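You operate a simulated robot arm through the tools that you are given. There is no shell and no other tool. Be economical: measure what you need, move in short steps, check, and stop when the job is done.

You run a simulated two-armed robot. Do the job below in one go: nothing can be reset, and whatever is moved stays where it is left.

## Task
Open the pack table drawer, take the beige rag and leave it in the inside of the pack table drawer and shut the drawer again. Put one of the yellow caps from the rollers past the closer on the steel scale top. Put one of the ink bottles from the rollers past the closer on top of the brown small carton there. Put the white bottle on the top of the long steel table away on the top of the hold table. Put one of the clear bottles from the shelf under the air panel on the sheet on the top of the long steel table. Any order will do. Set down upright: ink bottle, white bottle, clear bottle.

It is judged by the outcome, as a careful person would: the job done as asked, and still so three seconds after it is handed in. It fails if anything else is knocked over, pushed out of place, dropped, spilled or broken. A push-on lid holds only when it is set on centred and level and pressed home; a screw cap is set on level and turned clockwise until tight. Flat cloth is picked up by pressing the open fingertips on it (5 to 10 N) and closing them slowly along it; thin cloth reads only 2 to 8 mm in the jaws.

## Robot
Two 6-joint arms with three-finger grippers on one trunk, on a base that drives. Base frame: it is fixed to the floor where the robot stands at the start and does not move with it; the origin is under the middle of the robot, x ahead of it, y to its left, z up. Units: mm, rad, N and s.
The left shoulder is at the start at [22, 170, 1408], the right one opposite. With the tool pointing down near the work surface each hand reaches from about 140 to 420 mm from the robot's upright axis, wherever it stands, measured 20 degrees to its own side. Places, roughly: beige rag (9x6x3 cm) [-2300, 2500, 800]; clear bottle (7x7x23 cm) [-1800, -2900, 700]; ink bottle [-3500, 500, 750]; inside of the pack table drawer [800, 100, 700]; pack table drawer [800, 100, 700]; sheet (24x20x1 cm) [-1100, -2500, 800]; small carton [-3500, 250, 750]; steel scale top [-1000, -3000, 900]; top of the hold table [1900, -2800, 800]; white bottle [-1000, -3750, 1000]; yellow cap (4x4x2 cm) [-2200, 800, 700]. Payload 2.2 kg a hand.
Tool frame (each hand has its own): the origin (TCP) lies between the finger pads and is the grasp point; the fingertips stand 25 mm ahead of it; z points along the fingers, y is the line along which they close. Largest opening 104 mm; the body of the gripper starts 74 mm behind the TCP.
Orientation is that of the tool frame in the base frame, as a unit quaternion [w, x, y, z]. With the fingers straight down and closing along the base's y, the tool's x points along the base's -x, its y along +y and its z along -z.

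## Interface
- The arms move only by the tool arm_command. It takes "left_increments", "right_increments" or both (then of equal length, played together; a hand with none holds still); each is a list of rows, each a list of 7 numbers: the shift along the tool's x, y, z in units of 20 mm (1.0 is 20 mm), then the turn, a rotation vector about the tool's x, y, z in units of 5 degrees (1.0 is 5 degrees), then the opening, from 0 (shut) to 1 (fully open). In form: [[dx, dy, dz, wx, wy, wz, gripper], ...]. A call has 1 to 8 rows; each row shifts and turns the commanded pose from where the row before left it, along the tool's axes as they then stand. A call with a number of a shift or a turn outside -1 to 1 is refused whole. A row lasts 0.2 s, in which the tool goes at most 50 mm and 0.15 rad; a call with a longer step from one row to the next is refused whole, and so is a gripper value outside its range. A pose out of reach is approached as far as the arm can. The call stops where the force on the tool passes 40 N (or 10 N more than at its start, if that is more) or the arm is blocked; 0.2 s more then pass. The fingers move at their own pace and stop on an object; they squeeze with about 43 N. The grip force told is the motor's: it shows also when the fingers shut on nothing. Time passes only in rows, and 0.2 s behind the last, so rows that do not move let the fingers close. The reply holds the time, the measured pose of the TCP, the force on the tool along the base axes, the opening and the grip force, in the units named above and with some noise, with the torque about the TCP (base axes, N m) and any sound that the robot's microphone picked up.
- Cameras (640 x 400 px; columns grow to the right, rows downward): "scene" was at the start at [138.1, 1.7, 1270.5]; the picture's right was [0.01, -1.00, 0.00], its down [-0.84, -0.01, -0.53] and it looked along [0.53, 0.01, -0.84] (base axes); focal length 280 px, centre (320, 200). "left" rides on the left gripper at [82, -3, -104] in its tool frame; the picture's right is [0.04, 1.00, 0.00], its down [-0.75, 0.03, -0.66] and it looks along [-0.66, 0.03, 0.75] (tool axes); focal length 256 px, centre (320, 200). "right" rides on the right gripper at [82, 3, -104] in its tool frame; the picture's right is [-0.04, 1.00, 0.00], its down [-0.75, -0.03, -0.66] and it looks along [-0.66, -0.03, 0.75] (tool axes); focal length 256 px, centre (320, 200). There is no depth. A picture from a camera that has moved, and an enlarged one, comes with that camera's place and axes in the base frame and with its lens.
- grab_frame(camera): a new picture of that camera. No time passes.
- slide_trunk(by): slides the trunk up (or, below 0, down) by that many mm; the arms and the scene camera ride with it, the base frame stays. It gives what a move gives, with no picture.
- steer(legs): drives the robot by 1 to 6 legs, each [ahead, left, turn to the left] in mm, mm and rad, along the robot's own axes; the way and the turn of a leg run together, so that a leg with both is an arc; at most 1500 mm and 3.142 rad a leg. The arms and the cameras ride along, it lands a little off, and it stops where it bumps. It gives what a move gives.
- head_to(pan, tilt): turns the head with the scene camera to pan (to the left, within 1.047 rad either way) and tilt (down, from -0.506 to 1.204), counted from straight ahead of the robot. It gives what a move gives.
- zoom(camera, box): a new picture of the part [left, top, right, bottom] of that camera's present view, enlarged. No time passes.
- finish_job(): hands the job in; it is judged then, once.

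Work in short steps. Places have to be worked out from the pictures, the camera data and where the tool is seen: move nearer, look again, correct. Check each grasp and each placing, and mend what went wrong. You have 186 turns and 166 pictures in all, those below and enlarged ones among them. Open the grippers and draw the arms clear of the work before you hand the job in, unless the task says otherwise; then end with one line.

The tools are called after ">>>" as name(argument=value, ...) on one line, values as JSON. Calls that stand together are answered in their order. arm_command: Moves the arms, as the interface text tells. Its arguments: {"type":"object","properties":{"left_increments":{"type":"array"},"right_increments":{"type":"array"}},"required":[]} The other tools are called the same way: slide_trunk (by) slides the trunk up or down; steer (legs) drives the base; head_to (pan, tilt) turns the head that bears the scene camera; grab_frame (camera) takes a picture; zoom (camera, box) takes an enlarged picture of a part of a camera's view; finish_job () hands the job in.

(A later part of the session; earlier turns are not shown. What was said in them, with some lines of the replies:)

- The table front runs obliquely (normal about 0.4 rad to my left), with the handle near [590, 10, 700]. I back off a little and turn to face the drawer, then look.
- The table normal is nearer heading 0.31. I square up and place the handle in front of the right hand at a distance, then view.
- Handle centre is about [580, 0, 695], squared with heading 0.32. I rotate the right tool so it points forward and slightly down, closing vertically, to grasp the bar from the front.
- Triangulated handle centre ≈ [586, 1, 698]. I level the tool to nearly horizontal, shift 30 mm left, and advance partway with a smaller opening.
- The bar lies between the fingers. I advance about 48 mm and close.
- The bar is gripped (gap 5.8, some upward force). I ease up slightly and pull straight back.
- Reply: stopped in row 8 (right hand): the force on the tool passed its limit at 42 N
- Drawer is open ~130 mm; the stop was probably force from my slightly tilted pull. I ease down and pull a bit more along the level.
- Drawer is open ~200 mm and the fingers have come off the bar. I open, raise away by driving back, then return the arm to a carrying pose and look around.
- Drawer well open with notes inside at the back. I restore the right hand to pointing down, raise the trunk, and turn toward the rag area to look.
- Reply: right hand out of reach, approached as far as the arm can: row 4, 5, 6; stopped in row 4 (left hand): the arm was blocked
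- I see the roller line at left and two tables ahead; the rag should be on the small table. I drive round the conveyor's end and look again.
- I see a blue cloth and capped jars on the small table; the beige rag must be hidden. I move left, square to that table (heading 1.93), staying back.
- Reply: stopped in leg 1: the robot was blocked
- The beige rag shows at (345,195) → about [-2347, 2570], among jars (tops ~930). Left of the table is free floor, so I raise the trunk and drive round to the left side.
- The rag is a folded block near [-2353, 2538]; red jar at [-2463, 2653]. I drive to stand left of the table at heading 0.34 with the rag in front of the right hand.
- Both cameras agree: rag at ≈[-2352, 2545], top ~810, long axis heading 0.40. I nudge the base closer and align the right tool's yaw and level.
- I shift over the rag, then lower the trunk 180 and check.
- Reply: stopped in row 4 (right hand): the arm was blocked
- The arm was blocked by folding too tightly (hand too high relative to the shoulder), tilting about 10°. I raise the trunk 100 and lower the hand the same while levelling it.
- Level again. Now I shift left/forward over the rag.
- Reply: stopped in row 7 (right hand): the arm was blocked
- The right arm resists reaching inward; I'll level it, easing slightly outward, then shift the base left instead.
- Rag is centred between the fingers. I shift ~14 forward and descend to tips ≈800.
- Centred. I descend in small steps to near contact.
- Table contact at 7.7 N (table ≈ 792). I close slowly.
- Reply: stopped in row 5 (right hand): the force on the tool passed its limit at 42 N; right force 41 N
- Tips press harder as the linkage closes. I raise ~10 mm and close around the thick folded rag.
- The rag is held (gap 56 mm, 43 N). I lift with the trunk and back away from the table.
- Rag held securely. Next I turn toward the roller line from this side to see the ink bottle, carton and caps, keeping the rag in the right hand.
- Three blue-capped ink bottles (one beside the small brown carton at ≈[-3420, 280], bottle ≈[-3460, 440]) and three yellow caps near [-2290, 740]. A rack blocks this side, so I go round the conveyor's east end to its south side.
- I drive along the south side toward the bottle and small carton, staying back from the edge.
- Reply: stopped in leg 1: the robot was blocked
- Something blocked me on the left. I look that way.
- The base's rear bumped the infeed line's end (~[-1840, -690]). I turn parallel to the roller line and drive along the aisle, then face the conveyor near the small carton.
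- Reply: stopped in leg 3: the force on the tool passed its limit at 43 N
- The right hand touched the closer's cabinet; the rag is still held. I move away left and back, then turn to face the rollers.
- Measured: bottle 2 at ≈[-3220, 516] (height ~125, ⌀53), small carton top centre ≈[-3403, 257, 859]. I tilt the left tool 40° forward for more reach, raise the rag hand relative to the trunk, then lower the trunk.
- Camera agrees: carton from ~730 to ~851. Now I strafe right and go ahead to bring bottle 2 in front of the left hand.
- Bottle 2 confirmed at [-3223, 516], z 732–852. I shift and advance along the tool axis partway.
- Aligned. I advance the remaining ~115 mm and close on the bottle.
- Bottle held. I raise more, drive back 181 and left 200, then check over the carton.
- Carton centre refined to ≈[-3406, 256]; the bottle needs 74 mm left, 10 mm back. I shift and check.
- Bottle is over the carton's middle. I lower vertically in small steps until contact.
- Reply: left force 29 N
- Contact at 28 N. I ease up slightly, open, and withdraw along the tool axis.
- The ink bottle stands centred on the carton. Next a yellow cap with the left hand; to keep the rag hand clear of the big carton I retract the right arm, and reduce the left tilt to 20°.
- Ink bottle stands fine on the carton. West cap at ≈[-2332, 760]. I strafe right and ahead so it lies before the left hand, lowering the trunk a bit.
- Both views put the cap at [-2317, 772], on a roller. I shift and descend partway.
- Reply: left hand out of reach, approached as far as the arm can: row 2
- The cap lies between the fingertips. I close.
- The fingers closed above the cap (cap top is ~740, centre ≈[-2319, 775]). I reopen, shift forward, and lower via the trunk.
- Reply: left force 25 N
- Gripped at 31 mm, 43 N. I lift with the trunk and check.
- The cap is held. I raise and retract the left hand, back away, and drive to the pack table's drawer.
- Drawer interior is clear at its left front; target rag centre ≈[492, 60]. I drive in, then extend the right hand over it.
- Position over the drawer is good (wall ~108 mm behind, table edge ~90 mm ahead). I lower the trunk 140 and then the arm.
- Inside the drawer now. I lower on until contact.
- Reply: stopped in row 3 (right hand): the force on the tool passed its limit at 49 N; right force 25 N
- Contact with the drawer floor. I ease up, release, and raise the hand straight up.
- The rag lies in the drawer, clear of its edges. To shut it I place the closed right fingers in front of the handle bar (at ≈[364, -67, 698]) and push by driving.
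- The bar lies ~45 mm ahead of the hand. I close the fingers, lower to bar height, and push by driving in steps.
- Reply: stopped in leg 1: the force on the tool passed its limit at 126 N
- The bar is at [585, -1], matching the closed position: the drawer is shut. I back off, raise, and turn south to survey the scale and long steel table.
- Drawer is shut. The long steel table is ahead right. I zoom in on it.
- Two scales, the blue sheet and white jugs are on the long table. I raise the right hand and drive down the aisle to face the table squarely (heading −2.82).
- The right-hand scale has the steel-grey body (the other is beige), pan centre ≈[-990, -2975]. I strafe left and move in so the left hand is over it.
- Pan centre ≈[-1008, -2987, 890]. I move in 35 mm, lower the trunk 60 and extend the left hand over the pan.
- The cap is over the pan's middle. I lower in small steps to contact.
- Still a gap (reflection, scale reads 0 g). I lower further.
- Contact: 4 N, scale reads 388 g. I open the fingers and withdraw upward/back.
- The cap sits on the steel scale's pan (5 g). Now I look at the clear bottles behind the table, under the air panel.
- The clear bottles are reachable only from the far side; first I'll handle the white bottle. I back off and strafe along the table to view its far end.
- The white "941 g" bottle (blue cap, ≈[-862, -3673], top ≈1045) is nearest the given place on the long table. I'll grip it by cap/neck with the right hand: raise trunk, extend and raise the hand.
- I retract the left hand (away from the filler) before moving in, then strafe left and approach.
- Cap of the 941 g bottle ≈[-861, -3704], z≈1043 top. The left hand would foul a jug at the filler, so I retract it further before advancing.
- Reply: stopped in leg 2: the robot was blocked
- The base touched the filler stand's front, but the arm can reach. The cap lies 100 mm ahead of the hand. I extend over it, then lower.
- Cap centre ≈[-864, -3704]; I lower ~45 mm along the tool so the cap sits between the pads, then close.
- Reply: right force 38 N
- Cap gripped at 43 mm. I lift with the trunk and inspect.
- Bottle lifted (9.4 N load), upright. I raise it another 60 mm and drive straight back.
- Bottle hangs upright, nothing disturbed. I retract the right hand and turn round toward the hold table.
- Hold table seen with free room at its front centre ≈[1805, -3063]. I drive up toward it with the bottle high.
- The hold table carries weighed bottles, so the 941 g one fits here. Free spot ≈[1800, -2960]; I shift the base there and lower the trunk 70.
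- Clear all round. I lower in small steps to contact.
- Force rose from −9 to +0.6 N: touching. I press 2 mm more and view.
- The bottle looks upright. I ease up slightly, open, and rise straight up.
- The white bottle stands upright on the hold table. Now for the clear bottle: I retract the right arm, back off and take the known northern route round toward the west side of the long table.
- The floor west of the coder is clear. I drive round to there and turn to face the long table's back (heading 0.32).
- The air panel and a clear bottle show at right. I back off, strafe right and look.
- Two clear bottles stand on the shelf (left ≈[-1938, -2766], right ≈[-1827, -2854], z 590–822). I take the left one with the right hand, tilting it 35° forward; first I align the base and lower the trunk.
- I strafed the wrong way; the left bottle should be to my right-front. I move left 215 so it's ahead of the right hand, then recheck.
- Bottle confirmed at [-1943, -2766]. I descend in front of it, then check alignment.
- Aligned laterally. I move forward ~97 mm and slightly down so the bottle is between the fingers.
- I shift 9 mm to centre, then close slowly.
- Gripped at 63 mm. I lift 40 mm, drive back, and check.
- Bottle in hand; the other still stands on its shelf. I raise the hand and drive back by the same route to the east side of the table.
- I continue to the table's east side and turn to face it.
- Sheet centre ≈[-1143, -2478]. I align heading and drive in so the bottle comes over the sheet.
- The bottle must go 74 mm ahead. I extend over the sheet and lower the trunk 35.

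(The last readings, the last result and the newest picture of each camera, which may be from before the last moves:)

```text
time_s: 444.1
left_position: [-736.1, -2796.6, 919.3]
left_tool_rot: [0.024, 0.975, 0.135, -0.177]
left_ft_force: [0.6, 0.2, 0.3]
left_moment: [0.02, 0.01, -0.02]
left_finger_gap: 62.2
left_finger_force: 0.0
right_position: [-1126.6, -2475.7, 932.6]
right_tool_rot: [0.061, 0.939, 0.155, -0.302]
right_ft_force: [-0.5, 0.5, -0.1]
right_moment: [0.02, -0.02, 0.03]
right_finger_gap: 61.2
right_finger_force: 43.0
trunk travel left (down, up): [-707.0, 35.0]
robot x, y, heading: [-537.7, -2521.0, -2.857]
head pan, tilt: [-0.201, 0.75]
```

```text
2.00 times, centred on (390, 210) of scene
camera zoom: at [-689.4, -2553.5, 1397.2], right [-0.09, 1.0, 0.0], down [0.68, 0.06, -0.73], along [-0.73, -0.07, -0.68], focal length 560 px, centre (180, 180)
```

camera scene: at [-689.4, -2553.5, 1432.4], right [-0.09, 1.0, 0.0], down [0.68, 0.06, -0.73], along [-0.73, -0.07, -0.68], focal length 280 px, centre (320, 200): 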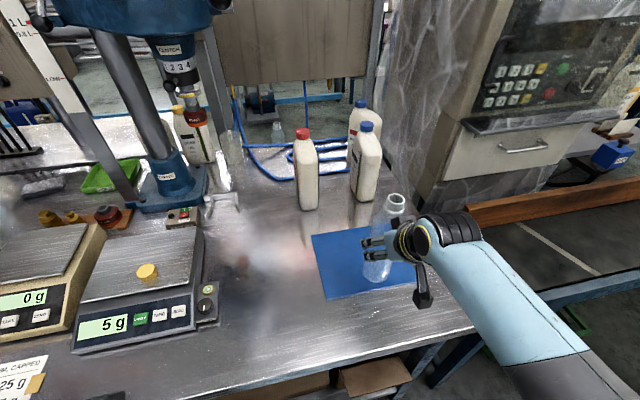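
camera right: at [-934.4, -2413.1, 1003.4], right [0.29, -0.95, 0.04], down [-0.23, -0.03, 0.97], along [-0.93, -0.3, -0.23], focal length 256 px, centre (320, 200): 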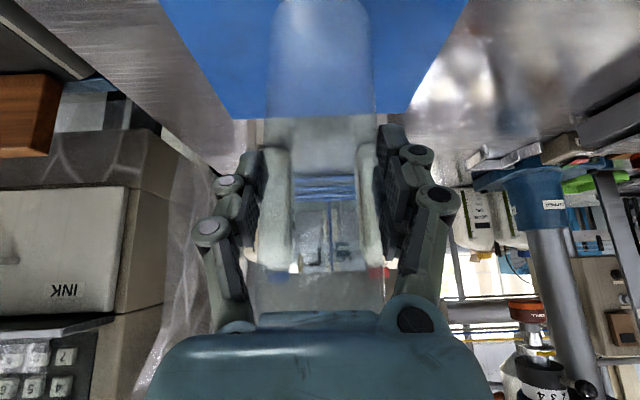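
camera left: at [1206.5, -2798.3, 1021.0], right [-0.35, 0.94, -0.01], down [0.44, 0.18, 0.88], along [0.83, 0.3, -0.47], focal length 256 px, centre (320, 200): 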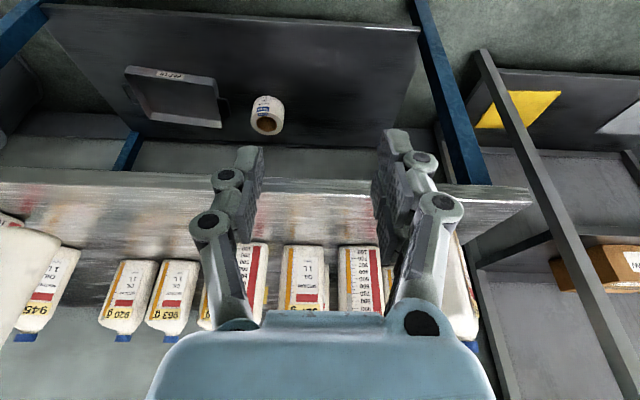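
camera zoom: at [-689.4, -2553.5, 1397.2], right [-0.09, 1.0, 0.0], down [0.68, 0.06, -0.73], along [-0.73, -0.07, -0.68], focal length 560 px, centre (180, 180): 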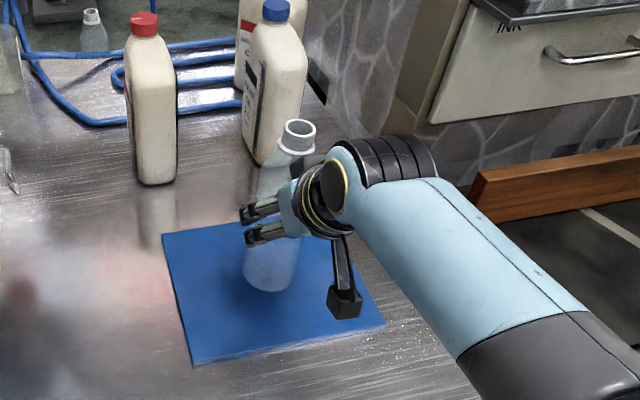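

Bottle is upright over the sheet. I lower in small steps to contact.

>>> arm_command(right_increments=[[0.116, 0, 0.163, 0, 0, 0, 0.5], [0.116, 0, 0.163, 0, 0, 0, 0.5], [0.087, 0, 0.122, 0, 0, 0, 0.5]])

```text
time_s: 444.9
left_position: [-736.2, -2795.5, 919.4]
left_tool_rot: [0.025, 0.974, 0.135, -0.178]
left_ft_force: [-0.5, -0.3, 0.0]
left_moment: [0.04, -0.01, 0.0]
left_finger_gap: 62.3
left_finger_force: 0.0
right_position: [-1126.7, -2477.2, 921.0]
right_tool_rot: [0.059, 0.939, 0.154, -0.301]
right_ft_force: [-0.4, 0.1, -1.2]
right_moment: [0.0, 0.0, 0.0]
right_finger_gap: 61.4
right_finger_force: 42.7
trunk travel left (down, up): [-707.0, 35.0]
robot x, y, heading: [-540.0, -2529.1, -2.852]
head pan, tilt: [-0.201, 0.75]
```

>>> arm_command(right_increments=[[0.087, 0, 0.122, 0, 0, 0, 0.5], [0.087, 0, 0.122, 0, 0, 0, 0.5], [0.058, 0, 0.082, 0, 0, 0, 0.5]])

>>> grab_frame(camera="right")

```text
time_s: 445.7
left_position: [-736.6, -2795.6, 918.0]
left_tool_rot: [0.024, 0.974, 0.135, -0.178]
left_ft_force: [1.7, -1.2, 0.0]
left_moment: [0.01, 0.0, -0.01]
left_finger_gap: 62.5
left_finger_force: 0.2
right_position: [-1128.1, -2478.0, 915.2]
right_tool_rot: [0.059, 0.939, 0.154, -0.302]
right_ft_force: [0.5, 0.7, 5.4]
right_moment: [0.17, 0.07, -0.06]
right_finger_gap: 61.4
right_finger_force: 42.7
trunk travel left (down, up): [-707.0, 35.0]
robot x, y, heading: [-536.6, -2524.5, -2.855]
head pan, tilt: [-0.201, 0.75]
```

```text
43 pictures are left
camera right: at [-1004.9, -2438.5, 951.5], right [0.29, -0.95, 0.04], down [-0.23, -0.03, 0.97], along [-0.93, -0.3, -0.23], focal length 256 px, centre (320, 200)
```

right: 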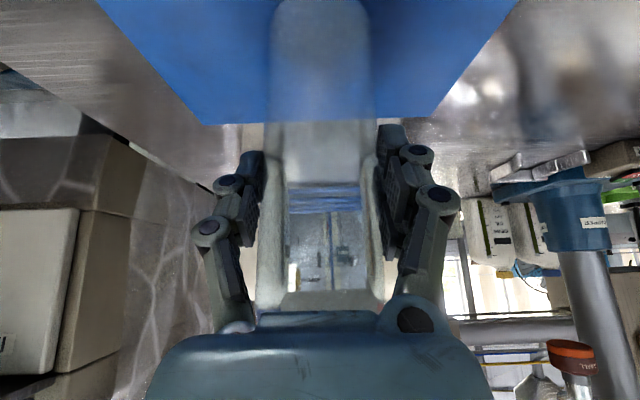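

Contact at 5.4 N. I open slowly and draw straight back.

>>> arm_command(right_increments=[[0, 0, 0, 0, 0, 0, 0.65], [0, 0, 0, 0, 0, 0, 0.8], [0, 0, 0, 0, 0, 0, 0.95], [0, 0, 0, 0, 0, 0, 1], [0, 0, 0, 0, 0, 0, 1]])

>>> arm_command(right_increments=[[0.5, 0, -0.35, 0, 0, 0, 1], [0.816, 0, -0.578, 0, 0, 0, 1], [0.816, 0, -0.578, 0, 0, 0, 1], [0.816, 0, -0.578, 0, 0, 0, 1], [0.816, 0, -0.578, 0, 0, 0, 1], [0.816, 0, -0.578, 0, 0, 0, 1]])

>>> grab_frame(camera="right")

>>> grab_frame(camera="scene")

```text
time_s: 446.9
left_position: [-737.4, -2796.9, 917.1]
left_tool_rot: [0.025, 0.974, 0.135, -0.178]
left_ft_force: [-0.5, -0.1, -0.4]
left_moment: [-0.02, 0.03, 0.01]
left_finger_gap: 62.1
left_finger_force: 0.0
right_position: [-1127.1, -2477.9, 914.1]
right_tool_rot: [0.06, 0.939, 0.154, -0.3]
right_ft_force: [0.5, 0.6, -0.5]
right_moment: [0.01, -0.01, 0.02]
right_finger_gap: 103.9
right_finger_force: 0.1
trunk travel left (down, up): [-707.0, 35.0]
robot x, y, heading: [-541.0, -2525.3, -2.854]
head pan, tilt: [-0.201, 0.75]
```

```text
time_s: 448.3
left_position: [-736.5, -2796.9, 919.1]
left_tool_rot: [0.025, 0.974, 0.135, -0.178]
left_ft_force: [0.2, -0.9, -0.6]
left_moment: [0.01, 0.01, 0.0]
left_finger_gap: 62.4
left_finger_force: 0.0
right_position: [-1020.4, -2440.7, 914.0]
right_tool_rot: [0.06, 0.939, 0.154, -0.301]
right_ft_force: [0.0, 0.0, 0.7]
right_moment: [0.0, 0.01, 0.03]
right_finger_gap: 104.2
right_finger_force: 0.0
trunk travel left (down, up): [-707.0, 35.0]
robot x, y, heading: [-535.7, -2524.0, -2.854]
head pan, tilt: [-0.201, 0.75]
```

```text
42 pictures are left
camera right: at [-898.1, -2401.5, 950.2], right [0.29, -0.95, 0.04], down [-0.23, -0.03, 0.97], along [-0.93, -0.3, -0.23], focal length 256 px, centre (320, 200)
```

right: 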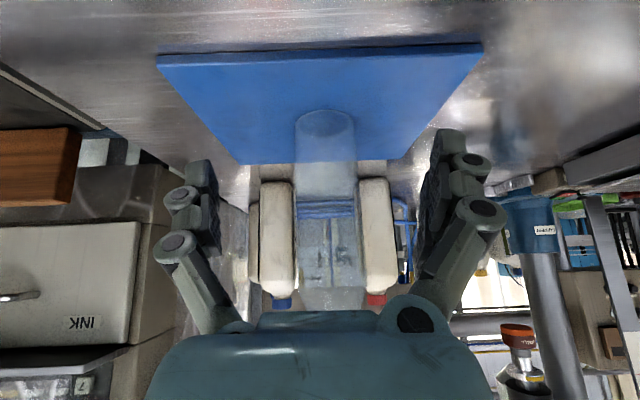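

```text
41 pictures are left
camera scene: at [-688.7, -2553.2, 1397.3], right [-0.09, 1.0, 0.0], down [0.68, 0.06, -0.73], along [-0.73, -0.07, -0.68], focal length 280 px, centre (320, 200)
```

scene: 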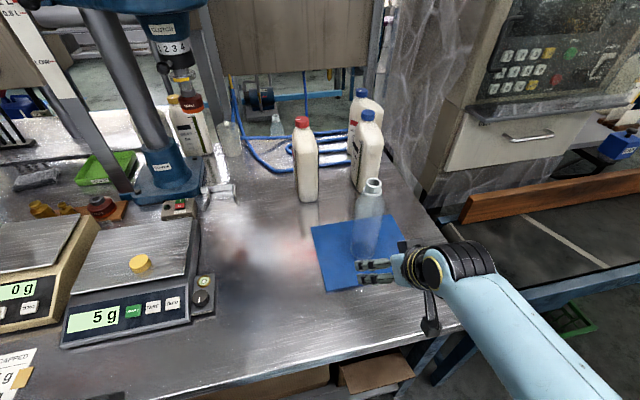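

The clear bottle stands upright on the sheet and the cap is still on the scale. I back the robot away and open both grippers.

>>> steer(legs=[[-400, 0, 0]])

>>> arm_command(left_increments=[[0, 0, 0, 0, 0, 0, 1], [0, 0, 0, 0, 0, 0, 1]], right_increments=[[0, 0, 0, 0, 0, 0, 1], [0, 0, 0, 0, 0, 0, 1]])

>>> grab_frame(camera="scene")

```text
time_s: 450.8
left_position: [-360.9, -2682.0, 919.5]
left_tool_rot: [0.024, 0.975, 0.133, -0.179]
left_ft_force: [0.5, -0.5, -0.6]
left_moment: [-0.01, 0.01, 0.02]
left_finger_gap: 62.3
left_finger_force: 0.0
right_position: [-644.5, -2327.0, 913.3]
right_tool_rot: [0.06, 0.939, 0.154, -0.301]
right_ft_force: [-0.6, 0.2, 0.0]
right_moment: [0.01, 0.01, 0.02]
right_finger_gap: 103.8
right_finger_force: 0.1
trunk travel left (down, up): [-707.0, 35.0]
robot x, y, heading: [-160.0, -2416.6, -2.852]
head pan, tilt: [-0.201, 0.75]
```

```text
time_s: 451.4
left_position: [-360.3, -2683.4, 918.5]
left_tool_rot: [0.024, 0.975, 0.134, -0.178]
left_ft_force: [0.4, 0.0, 0.3]
left_moment: [0.0, 0.02, 0.03]
left_finger_gap: 104.2
left_finger_force: 0.1
right_position: [-643.4, -2327.8, 914.1]
right_tool_rot: [0.059, 0.939, 0.153, -0.301]
right_ft_force: [0.1, -0.5, -0.1]
right_moment: [0.0, -0.02, 0.02]
right_finger_gap: 103.9
right_finger_force: 0.0
trunk travel left (down, up): [-707.0, 35.0]
robot x, y, heading: [-162.3, -2410.2, -2.857]
head pan, tilt: [-0.201, 0.75]
```

```text
40 pictures are left
camera scene: at [-312.8, -2440.3, 1397.2], right [-0.09, 1.0, 0.0], down [0.68, 0.06, -0.73], along [-0.73, -0.07, -0.68], focal length 280 px, centre (320, 200)
```

scene: 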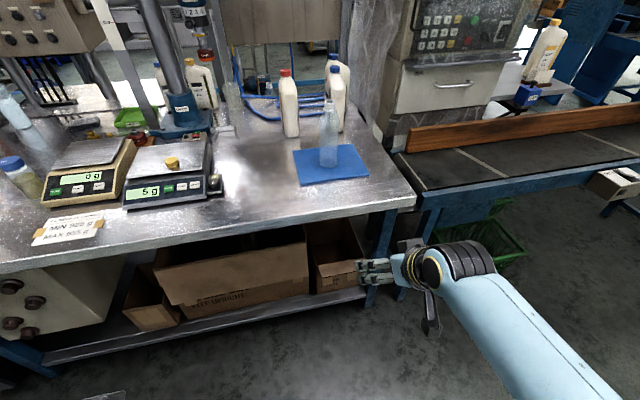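

Everything is in place, the arms are clear and the grippers open. I hand the job in.

>>> finish_job()

```text
The job is handed in.
```

The job is handed in with all five parts done: the rag is in the shut drawer, the cap is on the steel scale, the ink bottle is on the small carton, the white 941 g bottle is on the hold table, and the clear bottle is on the sheet. Several white bottles stood on the long table; I took the 941 g one as nearest the place you gave. On the way the base bumped three fixed structures and the rag hand brushed the closer's cabinet, and I saw nothing knocked over or moved.
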